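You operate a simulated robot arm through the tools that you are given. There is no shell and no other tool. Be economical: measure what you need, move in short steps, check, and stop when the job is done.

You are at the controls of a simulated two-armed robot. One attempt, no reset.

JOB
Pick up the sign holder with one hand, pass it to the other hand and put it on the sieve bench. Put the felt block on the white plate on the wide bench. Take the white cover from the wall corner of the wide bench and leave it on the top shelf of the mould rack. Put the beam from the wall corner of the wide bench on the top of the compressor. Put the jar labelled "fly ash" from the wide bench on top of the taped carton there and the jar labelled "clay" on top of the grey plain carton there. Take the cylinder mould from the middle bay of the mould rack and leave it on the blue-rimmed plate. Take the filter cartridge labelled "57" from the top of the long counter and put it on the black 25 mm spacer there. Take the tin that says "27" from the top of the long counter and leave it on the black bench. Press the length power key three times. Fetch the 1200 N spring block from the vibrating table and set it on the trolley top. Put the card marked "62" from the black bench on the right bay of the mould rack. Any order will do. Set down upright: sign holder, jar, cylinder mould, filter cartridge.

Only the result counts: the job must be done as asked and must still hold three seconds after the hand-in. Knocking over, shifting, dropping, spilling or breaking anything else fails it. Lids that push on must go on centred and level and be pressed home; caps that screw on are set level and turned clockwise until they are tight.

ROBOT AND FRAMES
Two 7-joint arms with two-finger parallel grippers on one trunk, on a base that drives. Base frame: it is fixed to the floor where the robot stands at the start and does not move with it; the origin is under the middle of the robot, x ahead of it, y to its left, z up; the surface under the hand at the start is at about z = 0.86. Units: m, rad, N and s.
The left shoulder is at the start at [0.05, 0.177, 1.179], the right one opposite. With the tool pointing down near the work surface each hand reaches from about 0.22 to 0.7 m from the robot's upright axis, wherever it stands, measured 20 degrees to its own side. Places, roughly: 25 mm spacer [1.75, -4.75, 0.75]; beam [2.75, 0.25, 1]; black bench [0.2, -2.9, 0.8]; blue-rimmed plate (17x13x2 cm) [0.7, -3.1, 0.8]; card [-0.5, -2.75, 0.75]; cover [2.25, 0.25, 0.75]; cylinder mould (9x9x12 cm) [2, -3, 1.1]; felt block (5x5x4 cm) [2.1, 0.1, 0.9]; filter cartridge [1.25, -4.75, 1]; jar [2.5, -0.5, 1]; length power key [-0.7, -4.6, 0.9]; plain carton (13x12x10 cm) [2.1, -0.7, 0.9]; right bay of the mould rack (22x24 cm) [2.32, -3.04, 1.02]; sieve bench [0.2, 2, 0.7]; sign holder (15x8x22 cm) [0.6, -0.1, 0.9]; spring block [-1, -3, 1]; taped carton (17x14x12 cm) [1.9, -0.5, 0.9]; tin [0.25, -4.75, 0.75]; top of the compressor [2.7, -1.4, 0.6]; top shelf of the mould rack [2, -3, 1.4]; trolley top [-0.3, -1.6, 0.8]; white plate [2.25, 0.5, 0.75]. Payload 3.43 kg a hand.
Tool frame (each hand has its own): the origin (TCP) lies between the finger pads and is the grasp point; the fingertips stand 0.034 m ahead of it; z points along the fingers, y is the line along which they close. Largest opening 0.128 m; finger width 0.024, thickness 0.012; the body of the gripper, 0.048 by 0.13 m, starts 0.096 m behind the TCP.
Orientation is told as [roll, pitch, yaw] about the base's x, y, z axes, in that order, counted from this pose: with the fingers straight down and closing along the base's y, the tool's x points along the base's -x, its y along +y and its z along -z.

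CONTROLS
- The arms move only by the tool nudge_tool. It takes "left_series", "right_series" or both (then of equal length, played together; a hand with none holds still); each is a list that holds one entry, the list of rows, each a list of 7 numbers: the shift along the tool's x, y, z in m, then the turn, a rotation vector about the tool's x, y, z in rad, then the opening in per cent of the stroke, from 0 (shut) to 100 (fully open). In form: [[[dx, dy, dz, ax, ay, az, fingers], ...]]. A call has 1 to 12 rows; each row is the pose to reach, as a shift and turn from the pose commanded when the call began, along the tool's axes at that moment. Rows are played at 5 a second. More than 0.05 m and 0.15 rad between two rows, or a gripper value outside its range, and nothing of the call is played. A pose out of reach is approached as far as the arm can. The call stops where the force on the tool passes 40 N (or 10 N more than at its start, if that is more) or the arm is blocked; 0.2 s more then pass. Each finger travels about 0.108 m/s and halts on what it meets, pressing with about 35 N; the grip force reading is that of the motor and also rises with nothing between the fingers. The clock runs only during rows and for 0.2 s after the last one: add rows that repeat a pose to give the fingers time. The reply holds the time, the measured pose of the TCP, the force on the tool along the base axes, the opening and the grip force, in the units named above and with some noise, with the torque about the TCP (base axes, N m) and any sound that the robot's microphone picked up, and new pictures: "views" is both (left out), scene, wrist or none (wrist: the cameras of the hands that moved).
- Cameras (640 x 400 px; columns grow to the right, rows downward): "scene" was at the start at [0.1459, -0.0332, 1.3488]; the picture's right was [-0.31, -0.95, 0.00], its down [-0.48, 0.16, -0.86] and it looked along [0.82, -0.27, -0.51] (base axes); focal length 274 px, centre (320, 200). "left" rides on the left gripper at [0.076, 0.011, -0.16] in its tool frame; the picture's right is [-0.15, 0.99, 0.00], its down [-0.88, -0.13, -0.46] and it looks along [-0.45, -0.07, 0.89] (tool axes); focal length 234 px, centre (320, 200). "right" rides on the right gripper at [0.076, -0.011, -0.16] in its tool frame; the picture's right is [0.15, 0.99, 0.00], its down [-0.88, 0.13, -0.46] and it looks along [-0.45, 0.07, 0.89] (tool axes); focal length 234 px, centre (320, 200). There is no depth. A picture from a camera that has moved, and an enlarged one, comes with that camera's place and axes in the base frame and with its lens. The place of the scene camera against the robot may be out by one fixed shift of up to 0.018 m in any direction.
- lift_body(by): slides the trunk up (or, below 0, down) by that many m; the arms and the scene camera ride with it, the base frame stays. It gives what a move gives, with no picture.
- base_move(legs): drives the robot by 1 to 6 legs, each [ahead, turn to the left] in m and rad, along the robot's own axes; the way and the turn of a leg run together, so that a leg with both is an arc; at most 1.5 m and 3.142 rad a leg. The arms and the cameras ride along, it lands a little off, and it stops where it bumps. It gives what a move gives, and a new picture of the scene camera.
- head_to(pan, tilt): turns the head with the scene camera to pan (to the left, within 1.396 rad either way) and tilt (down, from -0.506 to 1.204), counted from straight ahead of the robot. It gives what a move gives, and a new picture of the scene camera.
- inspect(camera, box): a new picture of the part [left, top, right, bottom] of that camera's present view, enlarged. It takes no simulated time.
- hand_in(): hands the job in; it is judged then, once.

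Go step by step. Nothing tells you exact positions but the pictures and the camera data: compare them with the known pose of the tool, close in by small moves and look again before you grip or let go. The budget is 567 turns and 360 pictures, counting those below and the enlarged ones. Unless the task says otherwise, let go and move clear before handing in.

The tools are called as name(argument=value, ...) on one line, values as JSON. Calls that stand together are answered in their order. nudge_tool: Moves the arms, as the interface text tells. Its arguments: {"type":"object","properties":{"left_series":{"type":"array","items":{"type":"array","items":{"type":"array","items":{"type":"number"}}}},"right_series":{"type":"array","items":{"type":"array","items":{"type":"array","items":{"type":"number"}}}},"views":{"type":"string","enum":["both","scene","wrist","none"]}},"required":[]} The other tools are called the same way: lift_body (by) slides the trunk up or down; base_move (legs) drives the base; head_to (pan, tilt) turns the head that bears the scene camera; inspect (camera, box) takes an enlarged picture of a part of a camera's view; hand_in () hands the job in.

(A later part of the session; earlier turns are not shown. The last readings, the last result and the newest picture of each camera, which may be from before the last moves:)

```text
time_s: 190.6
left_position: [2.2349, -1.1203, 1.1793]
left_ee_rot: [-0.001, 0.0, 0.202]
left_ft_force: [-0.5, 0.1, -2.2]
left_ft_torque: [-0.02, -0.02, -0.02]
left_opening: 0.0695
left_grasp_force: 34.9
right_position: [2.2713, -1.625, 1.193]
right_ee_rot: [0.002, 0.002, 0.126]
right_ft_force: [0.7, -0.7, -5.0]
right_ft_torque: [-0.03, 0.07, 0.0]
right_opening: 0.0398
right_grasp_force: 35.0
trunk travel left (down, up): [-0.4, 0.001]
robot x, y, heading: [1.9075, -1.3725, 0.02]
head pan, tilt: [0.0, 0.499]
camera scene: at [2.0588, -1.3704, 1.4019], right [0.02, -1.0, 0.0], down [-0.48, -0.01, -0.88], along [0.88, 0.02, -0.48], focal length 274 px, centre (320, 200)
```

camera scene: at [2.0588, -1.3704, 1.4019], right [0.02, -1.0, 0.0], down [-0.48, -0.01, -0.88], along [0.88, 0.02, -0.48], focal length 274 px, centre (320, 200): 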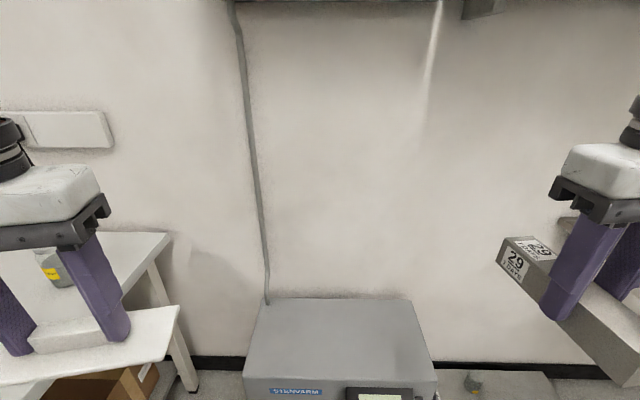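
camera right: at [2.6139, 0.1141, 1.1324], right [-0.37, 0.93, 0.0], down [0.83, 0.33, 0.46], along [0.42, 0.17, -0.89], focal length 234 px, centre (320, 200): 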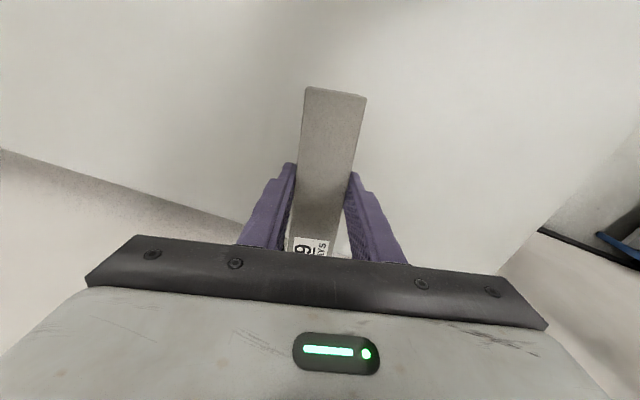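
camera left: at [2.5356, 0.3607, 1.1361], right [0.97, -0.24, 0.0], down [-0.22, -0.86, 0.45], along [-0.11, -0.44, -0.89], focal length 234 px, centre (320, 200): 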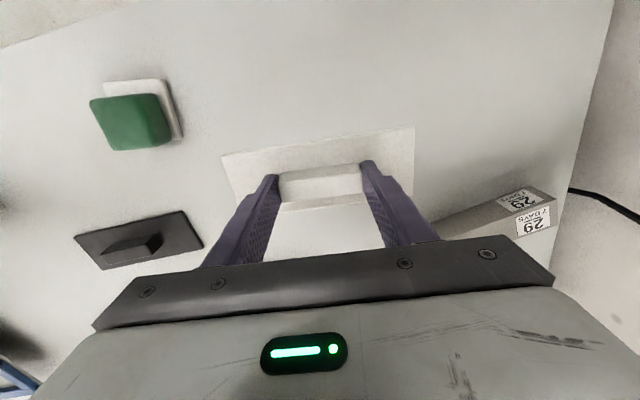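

The top of the compressor spans about x 2.53–2.79, y −1.14…−1.71. I shift a little right and closer, then lower the trunk.

base_move(legs=[[0, -0.45], [0.22, 0], [0, 0.43]])

lift_body(by=-0.3)

head_to(pan=-0.2, tilt=0.7)

```text
time_s: 194.8
left_position: [2.4409, -1.2149, 1.1802]
left_ee_rot: [0.0, 0.001, 0.193]
left_ft_force: [0.1, 0.2, 0.0]
left_ft_torque: [-0.05, 0.02, 0.01]
left_opening: 0.0693
left_grasp_force: 35.5
right_position: [2.4714, -1.7221, 1.1929]
right_ee_rot: [0.001, 0.0, 0.117]
right_ft_force: [-0.1, 0.6, -6.5]
right_ft_torque: [0.02, 0.07, 0.0]
right_opening: 0.0398
right_grasp_force: 35.5
trunk travel left (down, up): [-0.4, 0.001]
robot x, y, heading: [2.111, -1.4615, 0.018]
head pan, tilt: [0.0, 0.499]
camera scene: at [2.2626, -1.4636, 1.4019], right [0.01, -1.0, 0.0], down [-0.48, -0.01, -0.88], along [0.88, 0.01, -0.48], focal length 274 px, centre (320, 200)
```

scene: 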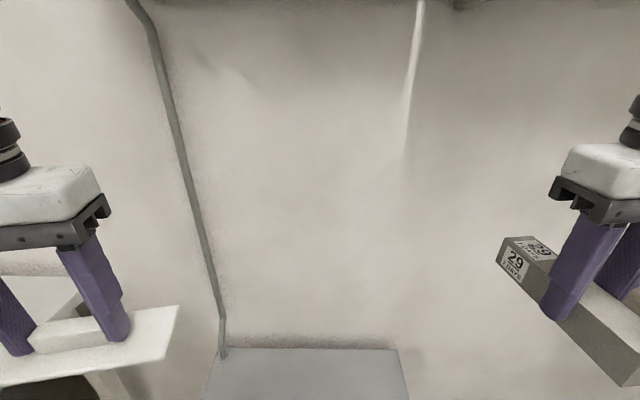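

```text
time_s: 197.8
left_position: [2.441, -1.2157, 0.8796]
left_ee_rot: [0.0, 0.0, 0.196]
left_ft_force: [0.3, -0.3, -1.3]
left_ft_torque: [0.02, 0.04, 0.0]
left_opening: 0.069
left_grasp_force: 34.9
right_position: [2.4717, -1.7205, 0.893]
right_ee_rot: [0.001, 0.001, 0.117]
right_ft_force: [-0.5, 0.1, -5.9]
right_ft_torque: [0.02, 0.06, 0.03]
right_opening: 0.0394
right_grasp_force: 35.2
trunk travel left (down, up): [-0.1, 0.301]
robot x, y, heading: [2.1116, -1.4611, 0.009]
head pan, tilt: [0.0, 0.499]
```

```text
time_s: 198.6
left_position: [2.4407, -1.2144, 0.8796]
left_ee_rot: [0.0, 0.0, 0.193]
left_ft_force: [0.0, -0.9, -1.0]
left_ft_torque: [0.0, 0.05, -0.01]
left_opening: 0.0695
left_grasp_force: 34.9
right_position: [2.4726, -1.7207, 0.8923]
right_ee_rot: [0.002, 0.001, 0.118]
right_ft_force: [0.1, -0.1, -5.9]
right_ft_torque: [-0.01, 0.07, 0.03]
right_opening: 0.0399
right_grasp_force: 34.7
trunk travel left (down, up): [-0.1, 0.301]
robot x, y, heading: [2.1122, -1.4597, 0.011]
head pan, tilt: [-0.201, 0.7]
camera scene: at [2.2549, -1.4809, 1.0843], right [-0.18, -0.98, 0.0], down [-0.63, 0.12, -0.77], along [0.75, -0.14, -0.64], focal length 274 px, centre (320, 200)
```

scene: 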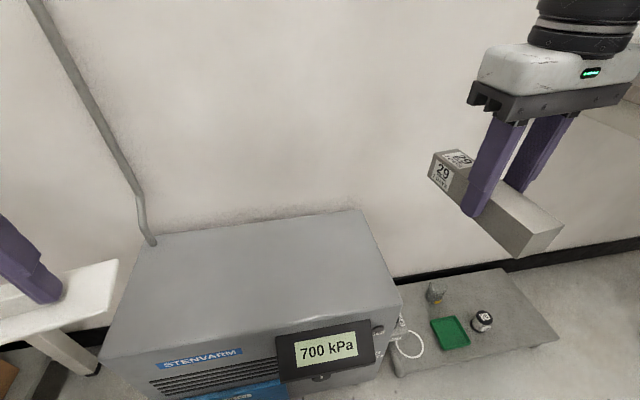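

The trunk is low enough. I move the beam over the compressor's top and part way down.

nudge_tool(right_series=[[[-0.032, 0.03, 0.0, 0, 0, 0, 0], [-0.064, 0.06, 0.0, 0, 0, 0, 0], [-0.096, 0.09, 0.0, 0, 0, 0, 0], [-0.128, 0.12, 0.01, 0, 0, 0, 0], [-0.16, 0.15, 0.02, 0, 0, 0, 0], [-0.19, 0.179, 0.04, 0, 0, 0, 0], [-0.19, 0.179, 0.085, 0, 0, 0, 0], [-0.19, 0.179, 0.13, 0, 0, 0, 0], [-0.19, 0.179, 0.175, 0, 0, 0, 0], [-0.19, 0.179, 0.22, 0, 0, 0, 0]]], views="both")

```text
time_s: 200.8
left_position: [2.4422, -1.2145, 0.8795]
left_ee_rot: [-0.001, 0.0, 0.194]
left_ft_force: [-0.5, 0.3, -0.4]
left_ft_torque: [0.0, 0.02, 0.03]
left_opening: 0.069
left_grasp_force: 34.6
right_position: [2.6439, -1.5217, 0.6706]
right_ee_rot: [0.004, 0.0, 0.116]
right_ft_force: [-1.0, -0.1, -5.4]
right_ft_torque: [0.02, 0.07, 0.01]
right_opening: 0.0399
right_grasp_force: 35.3
trunk travel left (down, up): [-0.1, 0.301]
robot x, y, heading: [2.11, -1.4612, 0.016]
head pan, tilt: [-0.201, 0.7]
camera scene: at [2.2551, -1.4808, 1.0842], right [-0.18, -0.98, 0.0], down [-0.63, 0.12, -0.76], along [0.75, -0.14, -0.64], focal length 274 px, centre (320, 200)
camera right: at [2.5694, -1.542, 0.831], right [-0.26, 0.97, 0.0], down [0.86, 0.23, 0.46], along [0.44, 0.12, -0.89], focal length 234 px, centre (320, 200)
```

scene: 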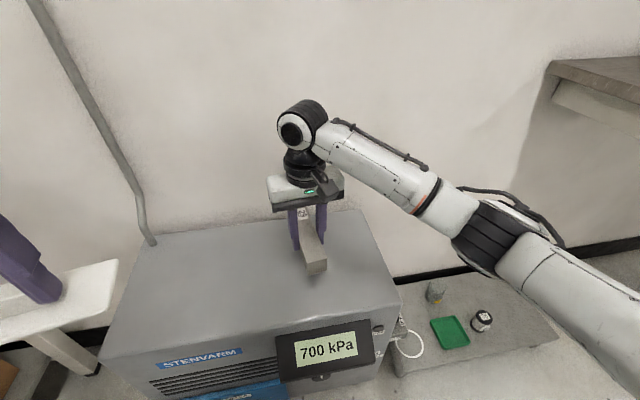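
right: 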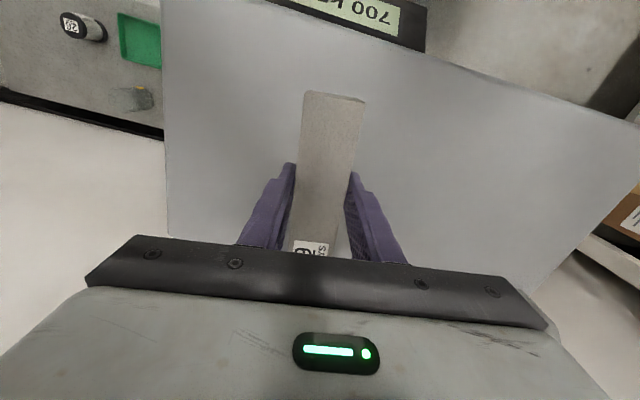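

nudge_tool(right_series=[[[0, 0, 0.02, 0, 0, 0, 0], [0, 0, 0.035, 0, 0, 0, 0], [0, 0, 0.045, 0, 0, 0, 0]]], views="none")

```text
time_s: 201.6
left_position: [2.4407, -1.2147, 0.8808]
left_ee_rot: [0.001, -0.001, 0.193]
left_ft_force: [0.8, 0.4, -1.9]
left_ft_torque: [0.01, -0.02, 0.0]
left_opening: 0.0692
left_grasp_force: 34.7
right_position: [2.6413, -1.5213, 0.6272]
right_ee_rot: [0.001, 0.0, 0.114]
right_ft_force: [0.6, 0.2, -5.9]
right_ft_torque: [0.0, 0.06, 0.0]
right_opening: 0.0396
right_grasp_force: 34.7
trunk travel left (down, up): [-0.1, 0.301]
robot x, y, heading: [2.1099, -1.461, 0.015]
head pan, tilt: [-0.201, 0.7]
```

nudge_tool(right_series=[[[0, 0, 0.008, 0, 0, 0, 0], [0, 0, 0.014, 0, 0, 0, 0], [0, 0, 0.02, 0, 0, 0, 0]]], views="wrist")

```text
time_s: 202.4
left_position: [2.4411, -1.2149, 0.8791]
left_ee_rot: [0.002, 0.0, 0.193]
left_ft_force: [0.7, -0.2, -1.3]
left_ft_torque: [0.02, 0.01, 0.01]
left_opening: 0.0694
left_grasp_force: 35.0
right_position: [2.6412, -1.522, 0.6077]
right_ee_rot: [0.001, 0.001, 0.115]
right_ft_force: [0.1, -0.6, -5.7]
right_ft_torque: [-0.04, 0.07, -0.01]
right_opening: 0.0395
right_grasp_force: 35.3
trunk travel left (down, up): [-0.1, 0.301]
robot x, y, heading: [2.1106, -1.4632, 0.017]
head pan, tilt: [-0.201, 0.7]
camera right: at [2.5661, -1.5418, 0.7677], right [-0.26, 0.97, 0.0], down [0.86, 0.23, 0.46], along [0.44, 0.12, -0.89], focal length 234 px, centre (320, 200)
```

right: 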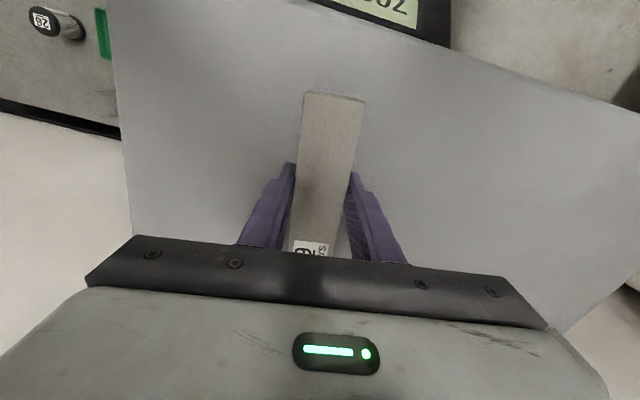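

nudge_tool(right_series=[[[0, 0, 0.006, 0, 0, 0, 0], [0, 0, 0.012, 0, 0, 0, 0], [0, 0, 0.016, 0, 0, 0, 0]]], views="none")

```text
time_s: 203.2
left_position: [2.4392, -1.2149, 0.8813]
left_ee_rot: [0.002, -0.005, 0.194]
left_ft_force: [0.4, 0.0, -0.9]
left_ft_torque: [0.0, 0.0, -0.01]
left_opening: 0.0693
left_grasp_force: 35.0
right_position: [2.6409, -1.5206, 0.5978]
right_ee_rot: [0.001, -0.013, 0.117]
right_ft_force: [-2.9, -6.6, 34.6]
right_ft_torque: [-0.48, 0.04, -0.02]
right_opening: 0.0398
right_grasp_force: 35.6
trunk travel left (down, up): [-0.1, 0.301]
robot x, y, heading: [2.1132, -1.4564, 0.013]
head pan, tilt: [-0.201, 0.7]
```

Contact. Relieve, release and rise.

nudge_tool(right_series=[[[0, 0, -0.004, 0, 0, 0, 0], [0, 0, -0.004, 0, 0, 0, 35], [0, 0, -0.004, 0, 0, 0, 55], [0, 0, -0.004, 0, 0, 0, 60], [0, 0, -0.05, 0, 0, 0, 60], [0, 0, -0.1, 0, 0, 0, 60], [0, 0, -0.15, 0, 0, 0, 60], [0, 0, -0.2, 0, 0, 0, 60], [0.04, 0, -0.22, 0, 0, 0, 60], [0.085, 0, -0.24, 0, 0, 0, 80], [0.13, 0, -0.26, 0, 0, 0, 100], [0.175, 0, -0.28, 0, 0, 0, 100]]], views="scene")

```text
time_s: 205.8
left_position: [2.4409, -1.2143, 0.8799]
left_ee_rot: [-0.001, -0.001, 0.193]
left_ft_force: [-0.9, 0.9, -0.8]
left_ft_torque: [0.0, 0.04, -0.02]
left_opening: 0.069
left_grasp_force: 35.3
right_position: [2.4652, -1.542, 0.8738]
right_ee_rot: [0.001, 0.0, 0.115]
right_ft_force: [-0.5, 0.0, 0.5]
right_ft_torque: [0.02, 0.01, 0.03]
right_opening: 0.1282
right_grasp_force: 0.1
trunk travel left (down, up): [-0.1, 0.301]
robot x, y, heading: [2.1054, -1.4604, 0.007]
head pan, tilt: [-0.201, 0.7]
camera scene: at [2.2546, -1.4808, 1.0843], right [-0.18, -0.98, 0.0], down [-0.63, 0.12, -0.77], along [0.75, -0.14, -0.64], focal length 274 px, centre (320, 200)
```

scene: 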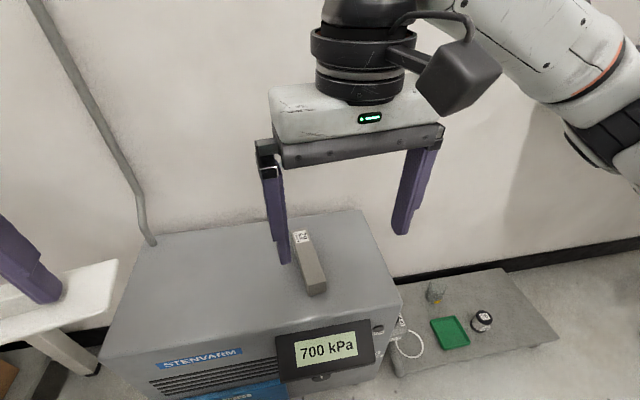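

Beam rests on the compressor. I raise the trunk and turn toward the mould rack with the cover.

lift_body(by=0.4)

base_move(legs=[[-0.1, 0], [0, -1.58]])

head_to(pan=0.0, tilt=0.25)

```text
time_s: 208.8
left_position: [2.4408, -1.2141, 1.1808]
left_ee_rot: [0.0, 0.0, 0.194]
left_ft_force: [-0.8, -0.6, -0.8]
left_ft_torque: [0.0, 0.03, 0.0]
left_opening: 0.0691
left_grasp_force: 35.3
right_position: [2.4665, -1.5417, 1.1737]
right_ee_rot: [0.0, -0.001, 0.116]
right_ft_force: [0.4, 0.3, -0.3]
right_ft_torque: [-0.04, -0.01, 0.01]
right_opening: 0.1282
right_grasp_force: 0.0
right hand out of reach, approached as far as the arm can: row 1
trunk travel left (down, up): [-0.401, 0.0]
robot x, y, heading: [2.1107, -1.462, 0.017]
head pan, tilt: [-0.201, 0.7]
```

```text
time_s: 213.8
left_position: [2.2549, -1.7975, 1.1802]
left_ee_rot: [-0.001, 0.0, -1.399]
left_ft_force: [0.2, -0.1, -1.5]
left_ft_torque: [0.04, 0.01, 0.01]
left_opening: 0.0694
left_grasp_force: 34.7
right_position: [1.9271, -1.8161, 1.1744]
right_ee_rot: [0.001, -0.001, -1.475]
right_ft_force: [0.2, 0.2, 0.3]
right_ft_torque: [0.01, -0.01, -0.02]
right_opening: 0.1282
right_grasp_force: 0.1
trunk travel left (down, up): [-0.401, 0.0]
robot x, y, heading: [2.0128, -1.4637, -1.578]
head pan, tilt: [-0.201, 0.7]
camera scene: at [1.9875, -1.6208, 1.3853], right [-0.98, 0.2, 0.0], down [0.13, 0.63, -0.76], along [-0.16, -0.75, -0.64], focal length 274 px, centre (320, 200)
```

scene: 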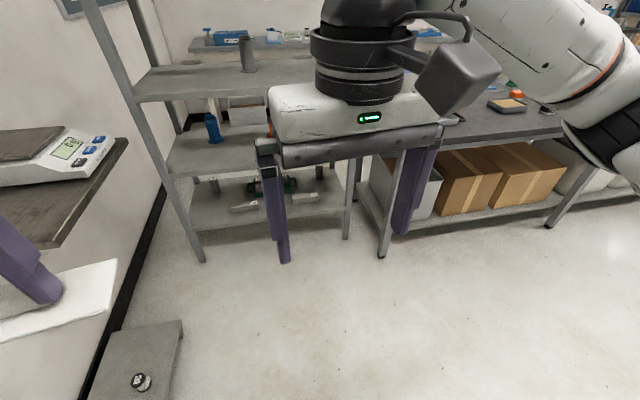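

```text
time_s: 214.7
left_position: [2.2546, -1.7982, 1.1817]
left_ee_rot: [0.002, 0.0, -1.398]
left_ft_force: [0.2, -1.4, -0.6]
left_ft_torque: [-0.02, -0.01, 0.02]
left_opening: 0.0694
left_grasp_force: 35.3
right_position: [1.9267, -1.8164, 1.1746]
right_ee_rot: [0.001, 0.0, -1.475]
right_ft_force: [-0.3, -0.2, 0.0]
right_ft_torque: [-0.02, 0.01, 0.0]
right_opening: 0.1279
right_grasp_force: 0.1
trunk travel left (down, up): [-0.401, 0.0]
robot x, y, heading: [2.0145, -1.4662, -1.576]
head pan, tilt: [0.0, 0.25]
camera scene: at [2.0045, -1.631, 1.4261], right [-1.0, 0.01, 0.0], down [0.0, 0.25, -0.97], along [-0.01, -0.97, -0.25], focal length 274 px, centre (320, 200)
```

scene: 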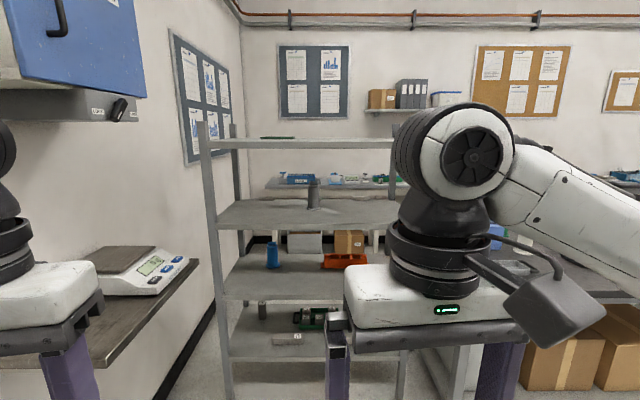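

The rack is ahead: top shelf ≈1.36 m high, bays on the second shelf with the mould in the middle. I test whether the left hand can lift the cover to about 1.45 m.

nudge_tool(left_series=[[[0, 0, -0.045, 0, 0, 0, 0], [0, 0, -0.09, 0, 0, 0, 0], [0, 0, -0.135, 0, 0, 0, 0], [0, 0, -0.18, 0, 0, 0, 0], [0, 0, -0.225, 0, 0, 0, 0], [0, 0, -0.27, 0, 0, 0, 0]]], views="none")

```text
time_s: 216.1
left_position: [2.2485, -1.807, 1.412]
left_ee_rot: [-0.004, -0.001, -1.397]
left_ft_force: [-0.2, -0.2, -1.1]
left_ft_torque: [-0.01, 0.01, 0.06]
left_opening: 0.069
left_grasp_force: 35.1
left hand out of reach, approached as far as the arm can: row 5, 6
right_position: [1.9279, -1.8166, 1.1745]
right_ee_rot: [0.001, 0.0, -1.475]
right_ft_force: [-0.6, -0.3, 1.0]
right_ft_torque: [0.0, 0.02, -0.01]
right_opening: 0.128
right_grasp_force: 0.1
trunk travel left (down, up): [-0.401, 0.0]
robot x, y, heading: [2.0148, -1.4627, -1.579]
head pan, tilt: [0.0, 0.25]
```

1.41 m is the limit with the tool vertical — not enough. I test how high the hand gets when pitched forward about 57° (I'd then regrip the bar across its thickness).

nudge_tool(left_series=[[[-0.015, 0, 0.02, 0, -0.14, 0, 0], [-0.03, 0, 0.02, 0, -0.28, 0, 0], [-0.045, 0, 0.01, 0, -0.42, 0, 0], [-0.06, 0, 0.0, 0, -0.56, 0, 0], [-0.075, 0, -0.02, 0, -0.7, 0, 0], [-0.09, 0, -0.03, 0, -0.84, 0, 0], [-0.1, 0, -0.04, 0, -0.98, 0, 0], [-0.1, 0, -0.04, 0, -1.0, 0, 0]]], views="scene")

```text
time_s: 217.9
left_position: [2.2641, -1.9062, 1.4526]
left_ee_rot: [0.0, -1.001, -1.399]
left_ft_force: [-0.1, -0.2, -1.5]
left_ft_torque: [0.01, 0.02, 0.01]
left_opening: 0.069
left_grasp_force: 35.0
right_position: [1.928, -1.8154, 1.1747]
right_ee_rot: [0.001, 0.001, -1.474]
right_ft_force: [0.1, 0.2, -1.1]
right_ft_torque: [-0.01, -0.03, 0.01]
right_opening: 0.1282
right_grasp_force: 0.0
trunk travel left (down, up): [-0.401, 0.0]
robot x, y, heading: [2.0172, -1.4622, -1.578]
head pan, tilt: [0.0, 0.25]
camera scene: at [2.0046, -1.6311, 1.4262], right [-1.0, 0.01, 0.0], down [0.0, 0.25, -0.97], along [-0.01, -0.97, -0.25], focal length 274 px, centre (320, 200)
```

scene: 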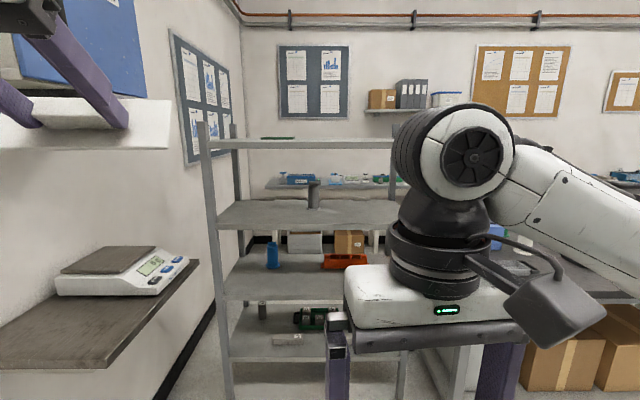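

Pitched forward it easily reaches 1.45 m, so I'll regrip. I look at the black bench next to the rack for a free spot.

head_to(pan=-1.3, tilt=0.35)

```text
time_s: 219.3
left_position: [2.2647, -1.9064, 1.4506]
left_ee_rot: [0.0, -1.0, -1.398]
left_ft_force: [-0.1, 0.4, -1.9]
left_ft_torque: [0.08, 0.03, 0.02]
left_opening: 0.0691
left_grasp_force: 35.0
right_position: [1.9269, -1.8158, 1.1743]
right_ee_rot: [0.003, 0.0, -1.476]
right_ft_force: [-0.3, 0.8, -0.1]
right_ft_torque: [-0.01, -0.01, -0.01]
right_opening: 0.1278
right_grasp_force: 0.0
trunk travel left (down, up): [-0.401, 0.0]
robot x, y, heading: [2.0158, -1.4642, -1.577]
head pan, tilt: [-1.3, 0.351]
camera scene: at [1.9152, -1.5621, 1.4167], right [-0.26, 0.96, 0.0], down [0.33, 0.09, -0.94], along [-0.91, -0.25, -0.34], focal length 274 px, centre (320, 200)
```

scene: 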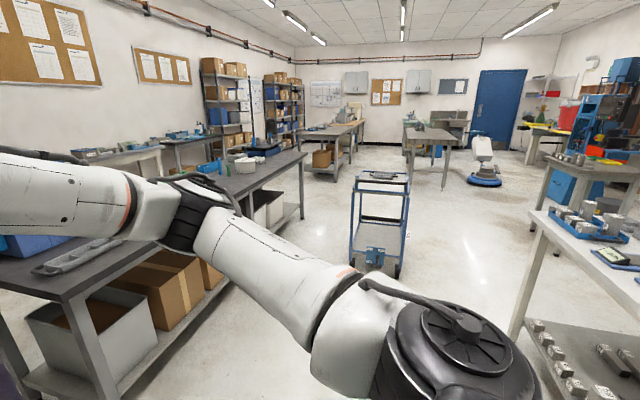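

I drive in front of the black bench's near part to see its surface.

base_move(legs=[[0, -0.98], [0.95, 0], [0, 0.98]])

head_to(pan=0.0, tilt=0.6)

```text
time_s: 229.2
left_position: [1.4853, -2.4232, 1.452]
left_ee_rot: [0.0, -1.0, -1.406]
left_ft_force: [-0.7, -0.5, -1.0]
left_ft_torque: [0.01, -0.02, -0.02]
left_opening: 0.0691
left_grasp_force: 35.2
right_position: [1.1491, -2.3294, 1.1748]
right_ee_rot: [0.002, 0.001, -1.481]
right_ft_force: [-0.4, -0.6, -0.1]
right_ft_torque: [-0.01, 0.02, -0.01]
right_opening: 0.1278
right_grasp_force: 0.0
trunk travel left (down, up): [-0.401, 0.0]
robot x, y, heading: [1.2401, -1.979, -1.587]
head pan, tilt: [-1.3, 0.351]
camera scene: at [1.1394, -2.076, 1.4168], right [-0.25, 0.97, 0.0], down [0.33, 0.09, -0.94], along [-0.91, -0.24, -0.34], focal length 274 px, centre (320, 200)
```

scene: 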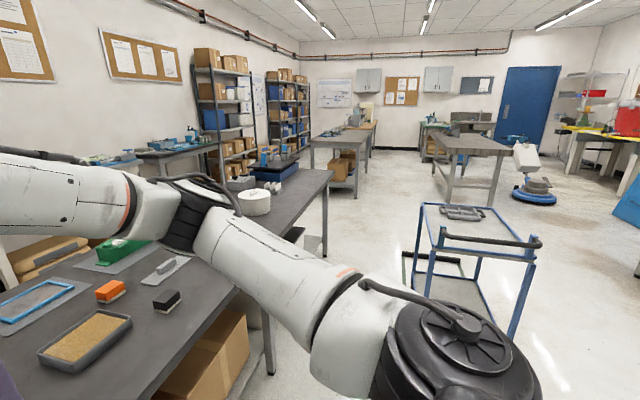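

```text
time_s: 230.7
left_position: [1.4863, -2.4224, 1.452]
left_ee_rot: [-0.001, -0.999, -1.407]
left_ft_force: [0.1, -1.1, -1.8]
left_ft_torque: [0.06, 0.02, 0.01]
left_opening: 0.0691
left_grasp_force: 34.7
right_position: [1.1495, -2.3295, 1.1738]
right_ee_rot: [0.002, 0.0, -1.482]
right_ft_force: [-0.4, -0.5, 0.4]
right_ft_torque: [0.01, 0.01, -0.04]
right_opening: 0.128
right_grasp_force: 0.1
trunk travel left (down, up): [-0.401, 0.0]
robot x, y, heading: [1.2407, -1.978, -1.586]
head pan, tilt: [0.0, 0.6]
camera scene: at [1.2279, -2.1408, 1.394], right [-1.0, 0.01, 0.0], down [0.01, 0.56, -0.83], along [-0.01, -0.82, -0.56], focal length 274 px, centre (320, 200)
```

scene: 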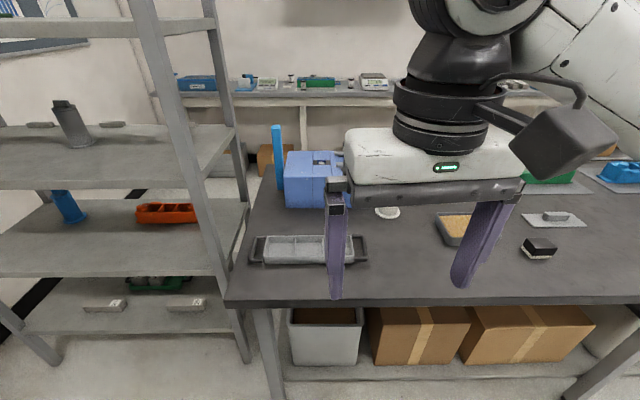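

The black bench top is ≈0.825 m, front edge y≈−2.535. I move the right hand aside to see free space.

nudge_tool(right_series=[[[0.017, -0.045, 0, 0, 0, 0, 100], [0.034, -0.09, 0, 0, 0, 0, 100], [0.05, -0.135, 0, 0, 0, 0, 100], [0.06, -0.18, 0, 0, 0, 0, 100], [0.068, -0.205, 0, 0, 0, 0, 100]]], views="scene")

```text
time_s: 231.9
left_position: [1.4851, -2.4226, 1.452]
left_ee_rot: [-0.002, -1.002, -1.407]
left_ft_force: [-0.5, -0.1, -0.7]
left_ft_torque: [0.04, 0.0, -0.02]
left_opening: 0.0691
left_grasp_force: 34.9
right_position: [0.9395, -2.2789, 1.1732]
right_ee_rot: [0.001, 0.001, -1.481]
right_ft_force: [0.5, 0.9, 0.4]
right_ft_torque: [0.01, 0.0, 0.03]
right_opening: 0.128
right_grasp_force: 0.2
trunk travel left (down, up): [-0.401, 0.0]
robot x, y, heading: [1.238, -1.9755, -1.582]
head pan, tilt: [0.0, 0.6]
camera scene: at [1.2277, -2.1405, 1.394], right [-1.0, 0.01, 0.0], down [0.01, 0.56, -0.83], along [-0.01, -0.83, -0.56], focal length 274 px, centre (320, 200)
```

scene: 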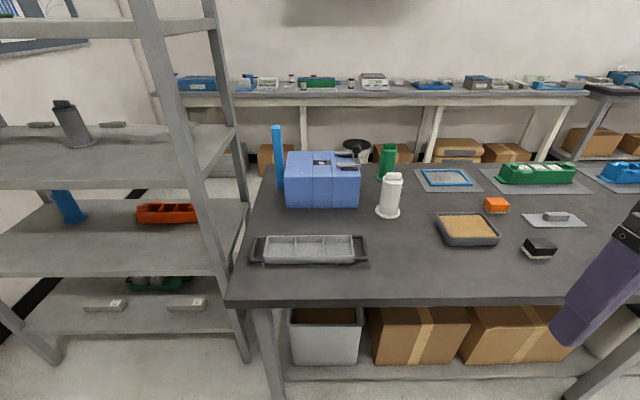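

There's a free strip around (1.0,−2.66). I move the robot in front of it.

base_move(legs=[[0, -1.0], [0.364, 0], [0, 1.0]])

```text
time_s: 239.4
left_position: [1.1905, -2.6091, 1.4513]
left_ee_rot: [0.0, -0.999, -1.37]
left_ft_force: [0.6, 0.2, -1.4]
left_ft_torque: [0.06, 0.03, 0.01]
left_opening: 0.0691
left_grasp_force: 34.5
right_position: [0.6384, -2.4852, 1.1731]
right_ee_rot: [0.002, -0.002, -1.445]
right_ft_force: [0.2, -0.8, -0.3]
right_ft_torque: [0.02, 0.04, 0.0]
right_opening: 0.128
right_grasp_force: 0.0
trunk travel left (down, up): [-0.401, 0.0]
robot x, y, heading: [0.9295, -2.1726, -1.55]
head pan, tilt: [0.0, 0.6]
camera scene: at [0.9215, -2.3368, 1.394], right [-1.0, -0.02, 0.0], down [-0.01, 0.56, -0.82], along [0.02, -0.82, -0.57], focal length 274 px, centre (320, 200)
```

scene: 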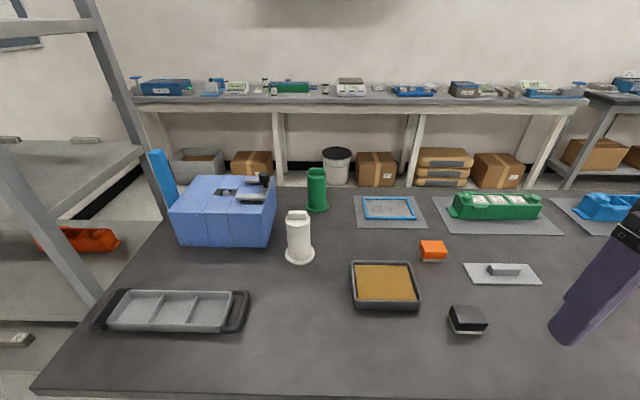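

I bring the cover upright again, turned 45°, above the free spot.

nudge_tool(left_series=[[[0.0307, -0.0252, 0.0244, -0.0336, 0.1076, -0.0614, 0], [0.0613, -0.0504, 0.0489, -0.0671, 0.2151, -0.1229, 0], [0.092, -0.0757, 0.0733, -0.1007, 0.3227, -0.1843, 0], [0.1227, -0.1009, 0.0978, -0.1342, 0.4302, -0.2458, 0], [0.1533, -0.1261, 0.1222, -0.1678, 0.5378, -0.3072, 0], [0.184, -0.1513, 0.1467, -0.2013, 0.6453, -0.3687, 0], [0.2147, -0.1766, 0.1711, -0.2349, 0.7529, -0.4301, 0], [0.2453, -0.2018, 0.1956, -0.2684, 0.8604, -0.4916, 0], [0.276, -0.227, 0.22, -0.302, 0.968, -0.553, 0], [0.276, -0.227, 0.22, -0.302, 0.968, -0.553, 0]]], views="wrist")

```text
time_s: 241.6
left_position: [0.9746, -2.6898, 1.1011]
left_ee_rot: [0.0, -0.001, -0.761]
left_ft_force: [-0.5, -0.2, -1.1]
left_ft_torque: [0.01, 0.04, 0.03]
left_opening: 0.0692
left_grasp_force: 35.2
right_position: [0.6382, -2.4859, 1.1738]
right_ee_rot: [0.001, -0.002, -1.445]
right_ft_force: [0.9, 0.2, -0.1]
right_ft_torque: [0.0, 0.02, -0.02]
right_opening: 0.1279
right_grasp_force: 0.0
trunk travel left (down, up): [-0.401, 0.0]
robot x, y, heading: [0.9307, -2.1741, -1.55]
head pan, tilt: [0.0, 0.6]
camera left: at [0.9283, -2.6295, 1.2605], right [0.79, 0.61, 0.0], down [0.55, -0.7, 0.46], along [0.28, -0.36, -0.89], focal length 234 px, centre (320, 200)
```

left: 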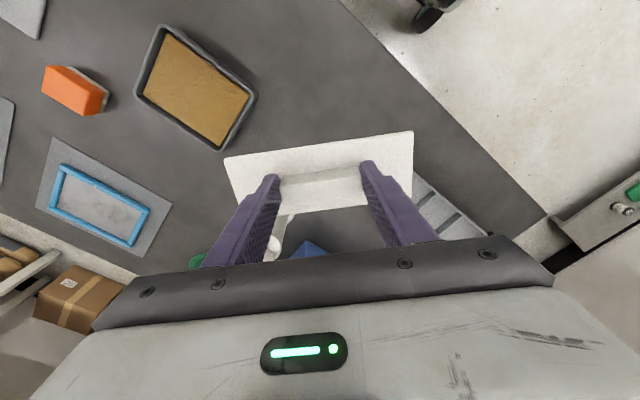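

Clear of the neighbours. I lower it to the bench.

nudge_tool(left_series=[[[0, 0, 0.045, 0, 0, 0, 0], [0, 0, 0.09, 0, 0, 0, 0], [0, 0, 0.135, 0, 0, 0, 0], [0, 0, 0.18, 0, 0, 0, 0], [0, 0, 0.21, 0, 0, 0, 0]]], views="wrist")

```text
time_s: 242.8
left_position: [0.9739, -2.6905, 0.8903]
left_ee_rot: [-0.001, -0.002, -0.762]
left_ft_force: [-0.1, 0.4, 4.0]
left_ft_torque: [0.22, -0.41, 0.05]
left_opening: 0.0692
left_grasp_force: 34.6
right_position: [0.6388, -2.4856, 1.1734]
right_ee_rot: [0.004, 0.0, -1.443]
right_ft_force: [-0.9, 0.5, 0.0]
right_ft_torque: [-0.01, 0.03, -0.01]
right_opening: 0.1281
right_grasp_force: 0.0
trunk travel left (down, up): [-0.401, 0.0]
robot x, y, heading: [0.9293, -2.1732, -1.547]
head pan, tilt: [0.0, 0.6]
camera left: at [0.9278, -2.6295, 1.0493], right [0.79, 0.61, 0.0], down [0.55, -0.7, 0.46], along [0.28, -0.36, -0.89], focal length 234 px, centre (320, 200)
```

left: 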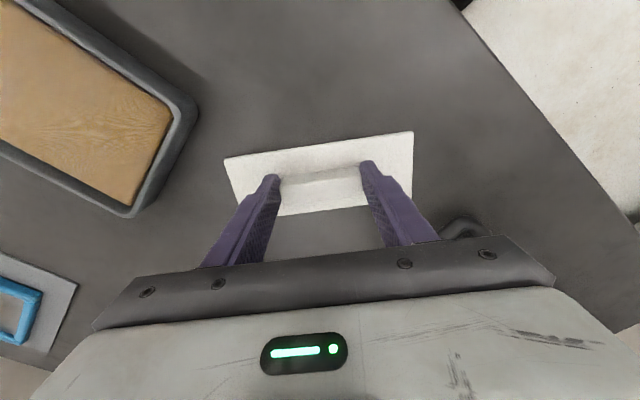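

nudge_tool(left_series=[[[0, 0, 0.002, 0, 0, 0, 0], [0, 0, 0.002, 0, 0, 0, 58], [0, 0, 0.002, 0, 0, 0, 70], [0, 0, 0.002, 0, 0, 0, 85], [0, 0, -0.03, 0, 0, 0, 85], [0, 0, -0.07, 0, 0, 0, 85], [0, 0, -0.12, 0, 0, 0, 85]]], views="both")

```text
time_s: 244.4
left_position: [0.9751, -2.6891, 1.0097]
left_ee_rot: [0.0, -0.001, -0.764]
left_ft_force: [-0.6, 0.0, 0.0]
left_ft_torque: [0.01, 0.02, 0.05]
left_opening: 0.1089
left_grasp_force: 0.1
right_position: [0.6397, -2.4858, 1.1751]
right_ee_rot: [0.002, -0.002, -1.445]
right_ft_force: [0.4, 0.2, 1.2]
right_ft_torque: [-0.03, 0.03, -0.01]
right_opening: 0.1281
right_grasp_force: 0.0
trunk travel left (down, up): [-0.401, 0.0]
robot x, y, heading: [0.9257, -2.1734, -1.551]
head pan, tilt: [0.0, 0.6]
camera scene: at [0.9212, -2.3361, 1.394], right [-1.0, -0.02, 0.0], down [-0.01, 0.56, -0.83], along [0.02, -0.83, -0.56], focal length 274 px, centre (320, 200)
camera left: at [0.9275, -2.6299, 1.1687], right [0.79, 0.61, 0.0], down [0.55, -0.7, 0.46], along [0.28, -0.36, -0.89], focal length 234 px, centre (320, 200)
```

scene: 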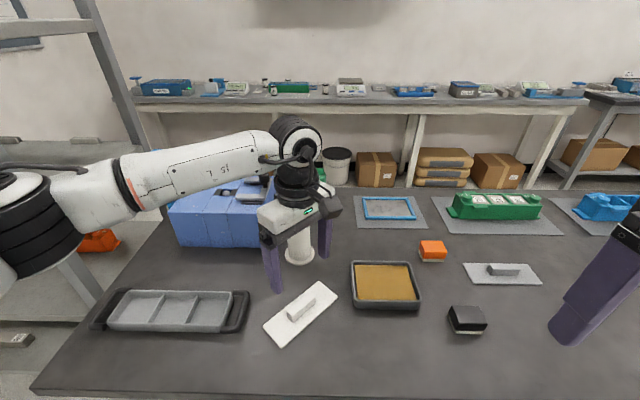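
left: 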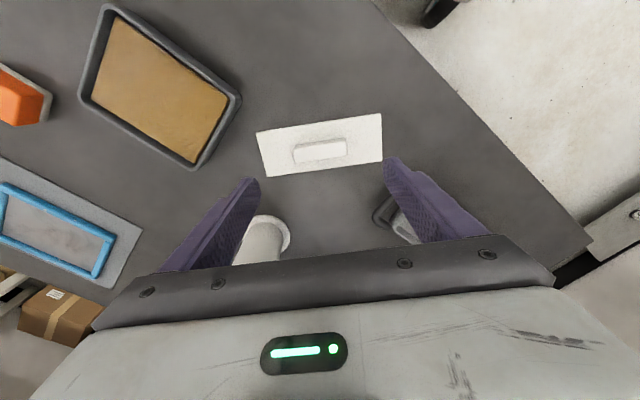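

The cover is down. Now I turn the left hand so the fingers will straddle the bar's thickness, pitched forward along the bar.

nudge_tool(left_series=[[[0, 0.0077, -0.0042, 0.0585, -0.0586, 0.121, 70], [0, 0.0154, -0.0083, 0.1169, -0.1172, 0.2419, 60], [0, 0.0232, -0.0125, 0.1754, -0.1758, 0.3629, 50], [0, 0.0309, -0.0167, 0.2338, -0.2344, 0.4839, 50], [0, 0.0386, -0.0208, 0.2923, -0.293, 0.6048, 50], [0, 0.0463, -0.025, 0.3507, -0.3516, 0.7258, 50], [0, 0.054, -0.0292, 0.4092, -0.4102, 0.8468, 50], [0, 0.0617, -0.0333, 0.4676, -0.4688, 0.9677, 50], [0, 0.0694, -0.0375, 0.5261, -0.5274, 1.0887, 50], [0, 0.0772, -0.0417, 0.5845, -0.586, 1.2097, 50], [0, 0.0849, -0.0458, 0.643, -0.6446, 1.3306, 50], [-0.003, 0.0926, -0.05, 0.7014, -0.7032, 1.4516, 50]]], views="both")

```text
time_s: 247.0
left_position: [1.0408, -2.6236, 1.0616]
left_ee_rot: [0.001, -0.902, -2.337]
left_ft_force: [0.0, -0.1, 0.5]
left_ft_torque: [-0.02, 0.0, -0.03]
left_opening: 0.0641
left_grasp_force: 0.1
right_position: [0.6389, -2.4852, 1.1737]
right_ee_rot: [0.002, -0.003, -1.445]
right_ft_force: [1.4, -0.1, -0.7]
right_ft_torque: [-0.02, 0.02, 0.02]
right_opening: 0.1281
right_grasp_force: 0.0
trunk travel left (down, up): [-0.401, 0.0]
robot x, y, heading: [0.9256, -2.1734, -1.544]
head pan, tilt: [0.0, 0.6]
camera scene: at [0.9217, -2.3364, 1.394], right [-1.0, -0.02, 0.0], down [-0.01, 0.56, -0.83], along [0.02, -0.83, -0.56], focal length 274 px, centre (320, 200)
camera left: at [1.1679, -2.5086, 1.1004], right [0.65, -0.75, 0.12], down [-0.23, -0.05, 0.97], along [-0.72, -0.66, -0.2], focal length 234 px, centre (320, 200)
```

scene: 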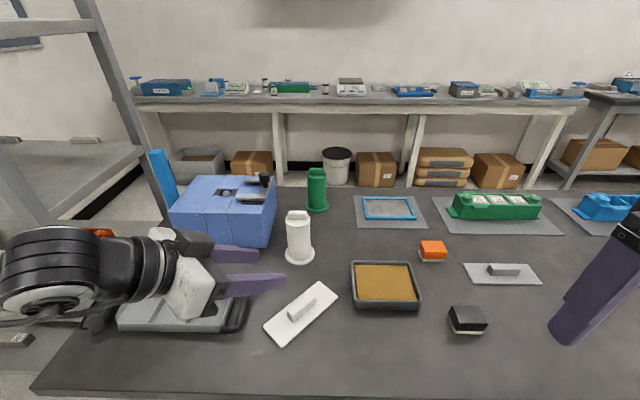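
left: 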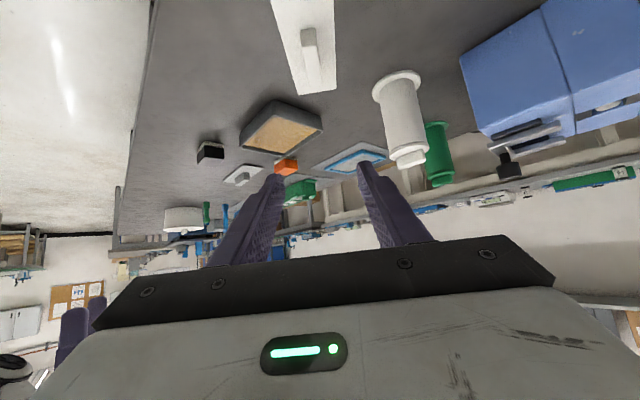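

inspect(camera="left", box=[240, 0, 400, 110])

```text
3.64 times, centred on (320, 55) of left
camera zoom: at [1.1679, -2.5086, 1.1004], right [0.65, -0.75, 0.12], down [-0.23, -0.05, 0.97], along [-0.72, -0.66, -0.2], focal length 852 px, centre (320, 727)
```

zoom: 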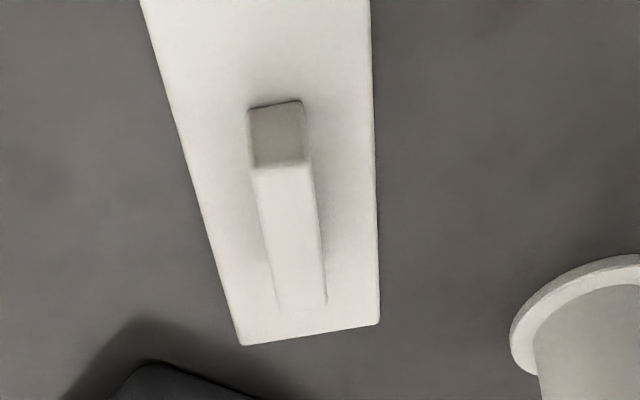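

Bar centre ≈(.982,−2.693). I approach along the tool axis.

nudge_tool(left_series=[[[0.027, 0.002, 0.027, 0, 0, 0, 50], [0.055, 0.004, 0.055, 0, 0, 0, 50], [0.082, 0.0057, 0.0824, 0, 0, 0, 50], [0.082, 0.0057, 0.12, 0, 0, 0, 50], [0.082, 0.0057, 0.155, 0, 0, 0, 50]]], views="both")

```text
time_s: 248.2
left_position: [0.9955, -2.6796, 0.8996]
left_ee_rot: [0.002, -0.901, -2.334]
left_ft_force: [0.0, 0.3, -0.7]
left_ft_torque: [0.02, 0.0, 0.02]
left_opening: 0.0641
left_grasp_force: 0.1
right_position: [0.639, -2.4863, 1.1729]
right_ee_rot: [0.002, 0.001, -1.445]
right_ft_force: [0.1, -0.3, -0.5]
right_ft_torque: [0.01, 0.03, -0.04]
right_opening: 0.1281
right_grasp_force: 0.2
trunk travel left (down, up): [-0.401, 0.0]
robot x, y, heading: [0.9312, -2.1731, -1.548]
head pan, tilt: [0.0, 0.6]
camera scene: at [0.9211, -2.337, 1.3939], right [-1.0, -0.02, 0.0], down [-0.01, 0.57, -0.82], along [0.02, -0.82, -0.57], focal length 274 px, centre (320, 200)
camera left: at [1.1226, -2.5639, 0.9395], right [0.65, -0.75, 0.12], down [-0.23, -0.05, 0.97], along [-0.72, -0.66, -0.2], focal length 234 px, centre (320, 200)
```

scene: 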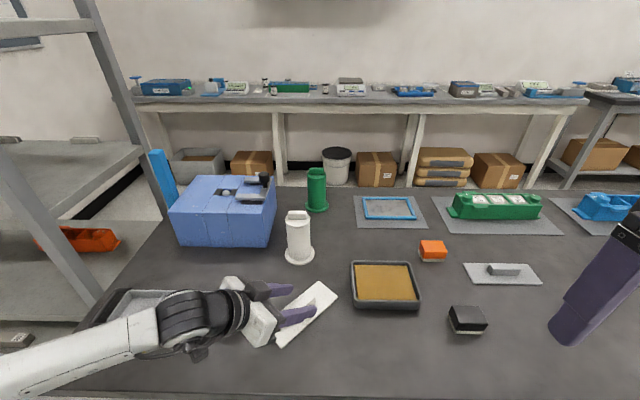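
left: 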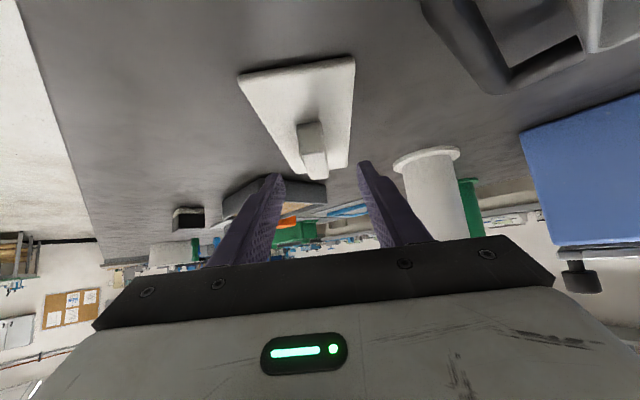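

nudge_tool(left_series=[[[0.004, 0.0, 0.01, 0, 0, 0, 50], [0.006, 0, 0.02, 0, 0, 0, 50]]], views="wrist")

```text
time_s: 248.8
left_position: [0.9882, -2.6895, 0.8816]
left_ee_rot: [-0.001, -0.898, -2.332]
left_ft_force: [-0.7, 0.0, 0.1]
left_ft_torque: [-0.01, 0.0, 0.02]
left_opening: 0.0639
left_grasp_force: 0.1
right_position: [0.6392, -2.4851, 1.1737]
right_ee_rot: [0.003, -0.002, -1.446]
right_ft_force: [0.8, -0.1, -0.5]
right_ft_torque: [-0.01, -0.03, -0.03]
right_opening: 0.1279
right_grasp_force: 0.0
trunk travel left (down, up): [-0.401, 0.0]
robot x, y, heading: [0.9258, -2.1721, -1.549]
head pan, tilt: [0.0, 0.6]
camera left: at [1.1154, -2.573, 0.9215], right [0.65, -0.75, 0.12], down [-0.23, -0.05, 0.97], along [-0.72, -0.66, -0.2], focal length 234 px, centre (320, 200)
```

left: 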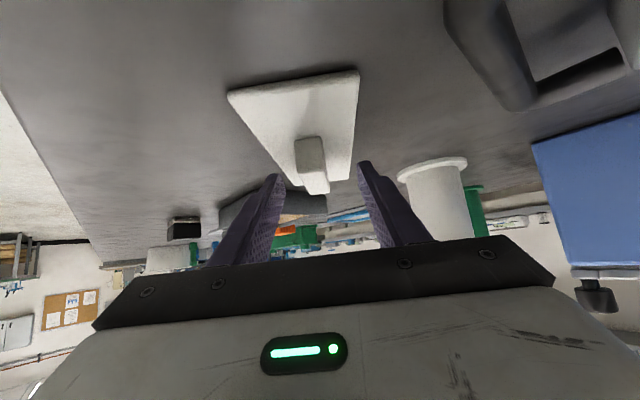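

nudge_tool(left_series=[[[0, 0, 0, 0, 0, 0, 30], [0, 0, 0, 0, 0, 0, 10], [0, 0, 0, 0, 0, 0, 0], [0, 0, 0, 0, 0, 0, 0], [-0.02, 0, -0.0155, 0, 0, 0, 0], [-0.047, 0, -0.037, 0, 0, 0, 0]]], views="both")

```text
time_s: 250.2
left_position: [0.9881, -2.6872, 0.9444]
left_ee_rot: [-0.001, -0.9, -2.334]
left_ft_force: [0.0, 0.0, -1.4]
left_ft_torque: [-0.01, -0.03, 0.03]
left_opening: 0.0191
left_grasp_force: 34.6
right_position: [0.6393, -2.4864, 1.1733]
right_ee_rot: [0.002, -0.002, -1.447]
right_ft_force: [-0.3, -0.8, -0.3]
right_ft_torque: [0.0, 0.02, -0.01]
right_opening: 0.1282
right_grasp_force: 0.1
trunk travel left (down, up): [-0.401, 0.0]
robot x, y, heading: [0.9293, -2.1717, -1.546]
head pan, tilt: [0.0, 0.6]
camera scene: at [0.9211, -2.3366, 1.3939], right [-1.0, -0.02, 0.0], down [-0.01, 0.56, -0.83], along [0.02, -0.82, -0.56], focal length 274 px, centre (320, 200)
camera left: at [1.1147, -2.572, 0.9831], right [0.65, -0.75, 0.12], down [-0.23, -0.05, 0.97], along [-0.72, -0.66, -0.2], focal length 234 px, centre (320, 200)
```

scene: 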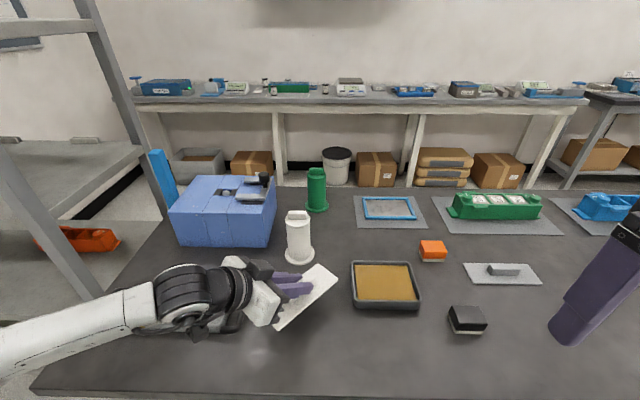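
left: 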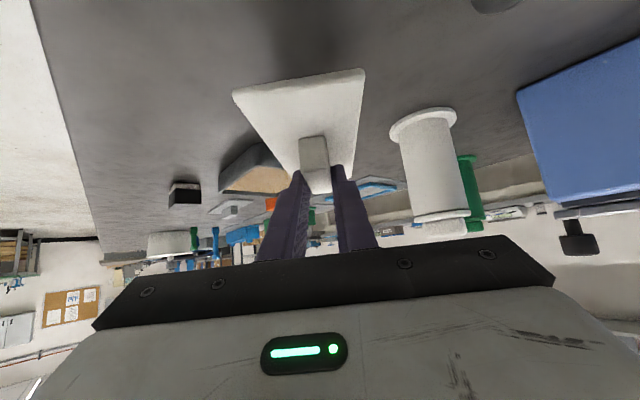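

The cover is held level by its bar. I lift it and swing the hand straight ahead.

nudge_tool(left_series=[[[-0.02, 0.0, -0.036, 0, 0, 0, 0], [-0.03, 0.0, -0.076, -0.06, 0, -0.048, 0], [-0.04, 0.008, -0.117, -0.13, 0, -0.104, 0], [-0.05, 0.017, -0.159, -0.2, 0, -0.159, 0], [-0.06, 0.026, -0.2, -0.27, 0, -0.214, 0], [-0.07, 0.034, -0.242, -0.34, 0, -0.27, 0], [-0.08, 0.043, -0.284, -0.41, 0, -0.325, 0], [-0.09, 0.052, -0.326, -0.48, 0, -0.381, 0], [-0.099, 0.06, -0.367, -0.55, 0, -0.437, 0], [-0.099, 0.06, -0.367, -0.611, 0, -0.485, 0]]], views="none")

```text
time_s: 252.4
left_position: [1.1863, -2.5682, 1.2479]
left_ee_rot: [0.0, -0.9, -1.551]
left_ft_force: [-0.2, -0.9, -1.5]
left_ft_torque: [0.06, 0.0, 0.01]
left_opening: 0.0193
left_grasp_force: 35.3
left hand out of reach, approached as far as the arm can: row 6, 7
right_position: [0.6388, -2.4862, 1.1728]
right_ee_rot: [0.003, 0.001, -1.445]
right_ft_force: [-0.2, -0.8, -0.5]
right_ft_torque: [0.01, -0.01, 0.03]
right_opening: 0.1278
right_grasp_force: 0.0
trunk travel left (down, up): [-0.401, 0.0]
robot x, y, heading: [0.9275, -2.1713, -1.546]
head pan, tilt: [0.0, 0.6]
```

base_move(legs=[[-0.35, 0], [0, 1.55], [0.87, 0], [0, -1.57], [0.3, 0]])

head_to(pan=0.25, tilt=0.2)

```text
time_s: 268.1
left_position: [1.992, -2.5758, 1.2496]
left_ee_rot: [0.0, -0.9, -1.637]
left_ft_force: [0.1, -0.9, -1.3]
left_ft_torque: [-0.02, 0.0, -0.02]
left_opening: 0.0193
left_grasp_force: 34.8
right_position: [1.4512, -2.4482, 1.1724]
right_ee_rot: [0.001, -0.001, -1.53]
right_ft_force: [0.0, -0.5, 0.3]
right_ft_torque: [0.01, -0.02, 0.01]
right_opening: 0.1279
right_grasp_force: 0.0
trunk travel left (down, up): [-0.401, 0.0]
robot x, y, heading: [1.7656, -2.1598, -1.633]
head pan, tilt: [0.0, 0.6]
camera scene: at [1.7465, -2.3237, 1.3939], right [-1.0, 0.06, 0.0], down [0.03, 0.56, -0.82], along [-0.05, -0.82, -0.57], focal length 274 px, centre (320, 200)
```

scene: 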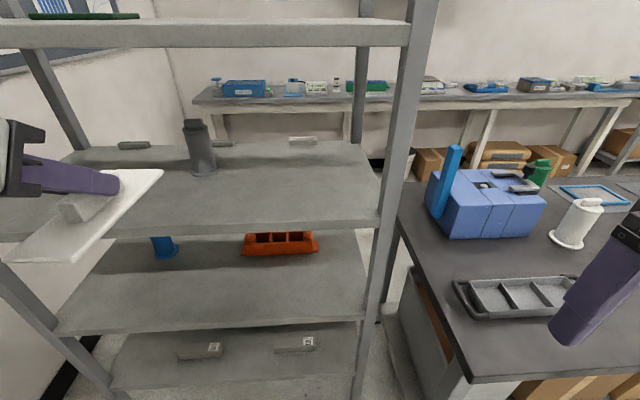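

```text
time_s: 269.0
left_position: [1.9914, -2.5742, 1.2483]
left_ee_rot: [-0.002, -0.902, -1.636]
left_ft_force: [-0.8, 0.4, -0.4]
left_ft_torque: [-0.04, -0.04, 0.01]
left_opening: 0.0192
left_grasp_force: 34.8
right_position: [1.4523, -2.4469, 1.1741]
right_ee_rot: [0.002, -0.002, -1.529]
right_ft_force: [1.0, -0.9, 0.1]
right_ft_torque: [0.02, -0.01, 0.01]
right_opening: 0.128
right_grasp_force: 0.1
trunk travel left (down, up): [-0.401, 0.0]
robot x, y, heading: [1.7655, -2.1606, -1.628]
head pan, tilt: [0.25, 0.201]
camera scene: at [1.7694, -2.3264, 1.4307], right [-0.98, -0.19, 0.0], down [-0.04, 0.2, -0.98], along [0.18, -0.96, -0.2], focal length 274 px, centre (320, 200)
```

scene: 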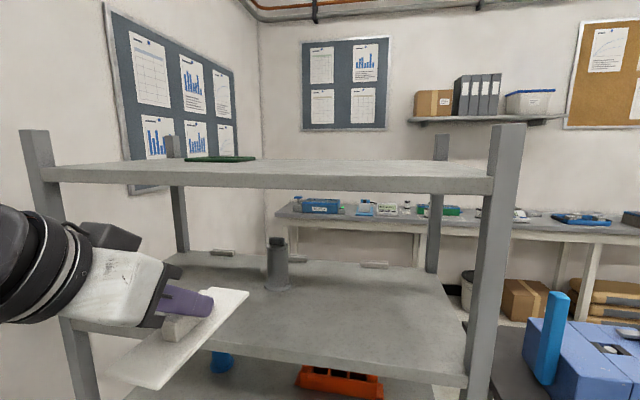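

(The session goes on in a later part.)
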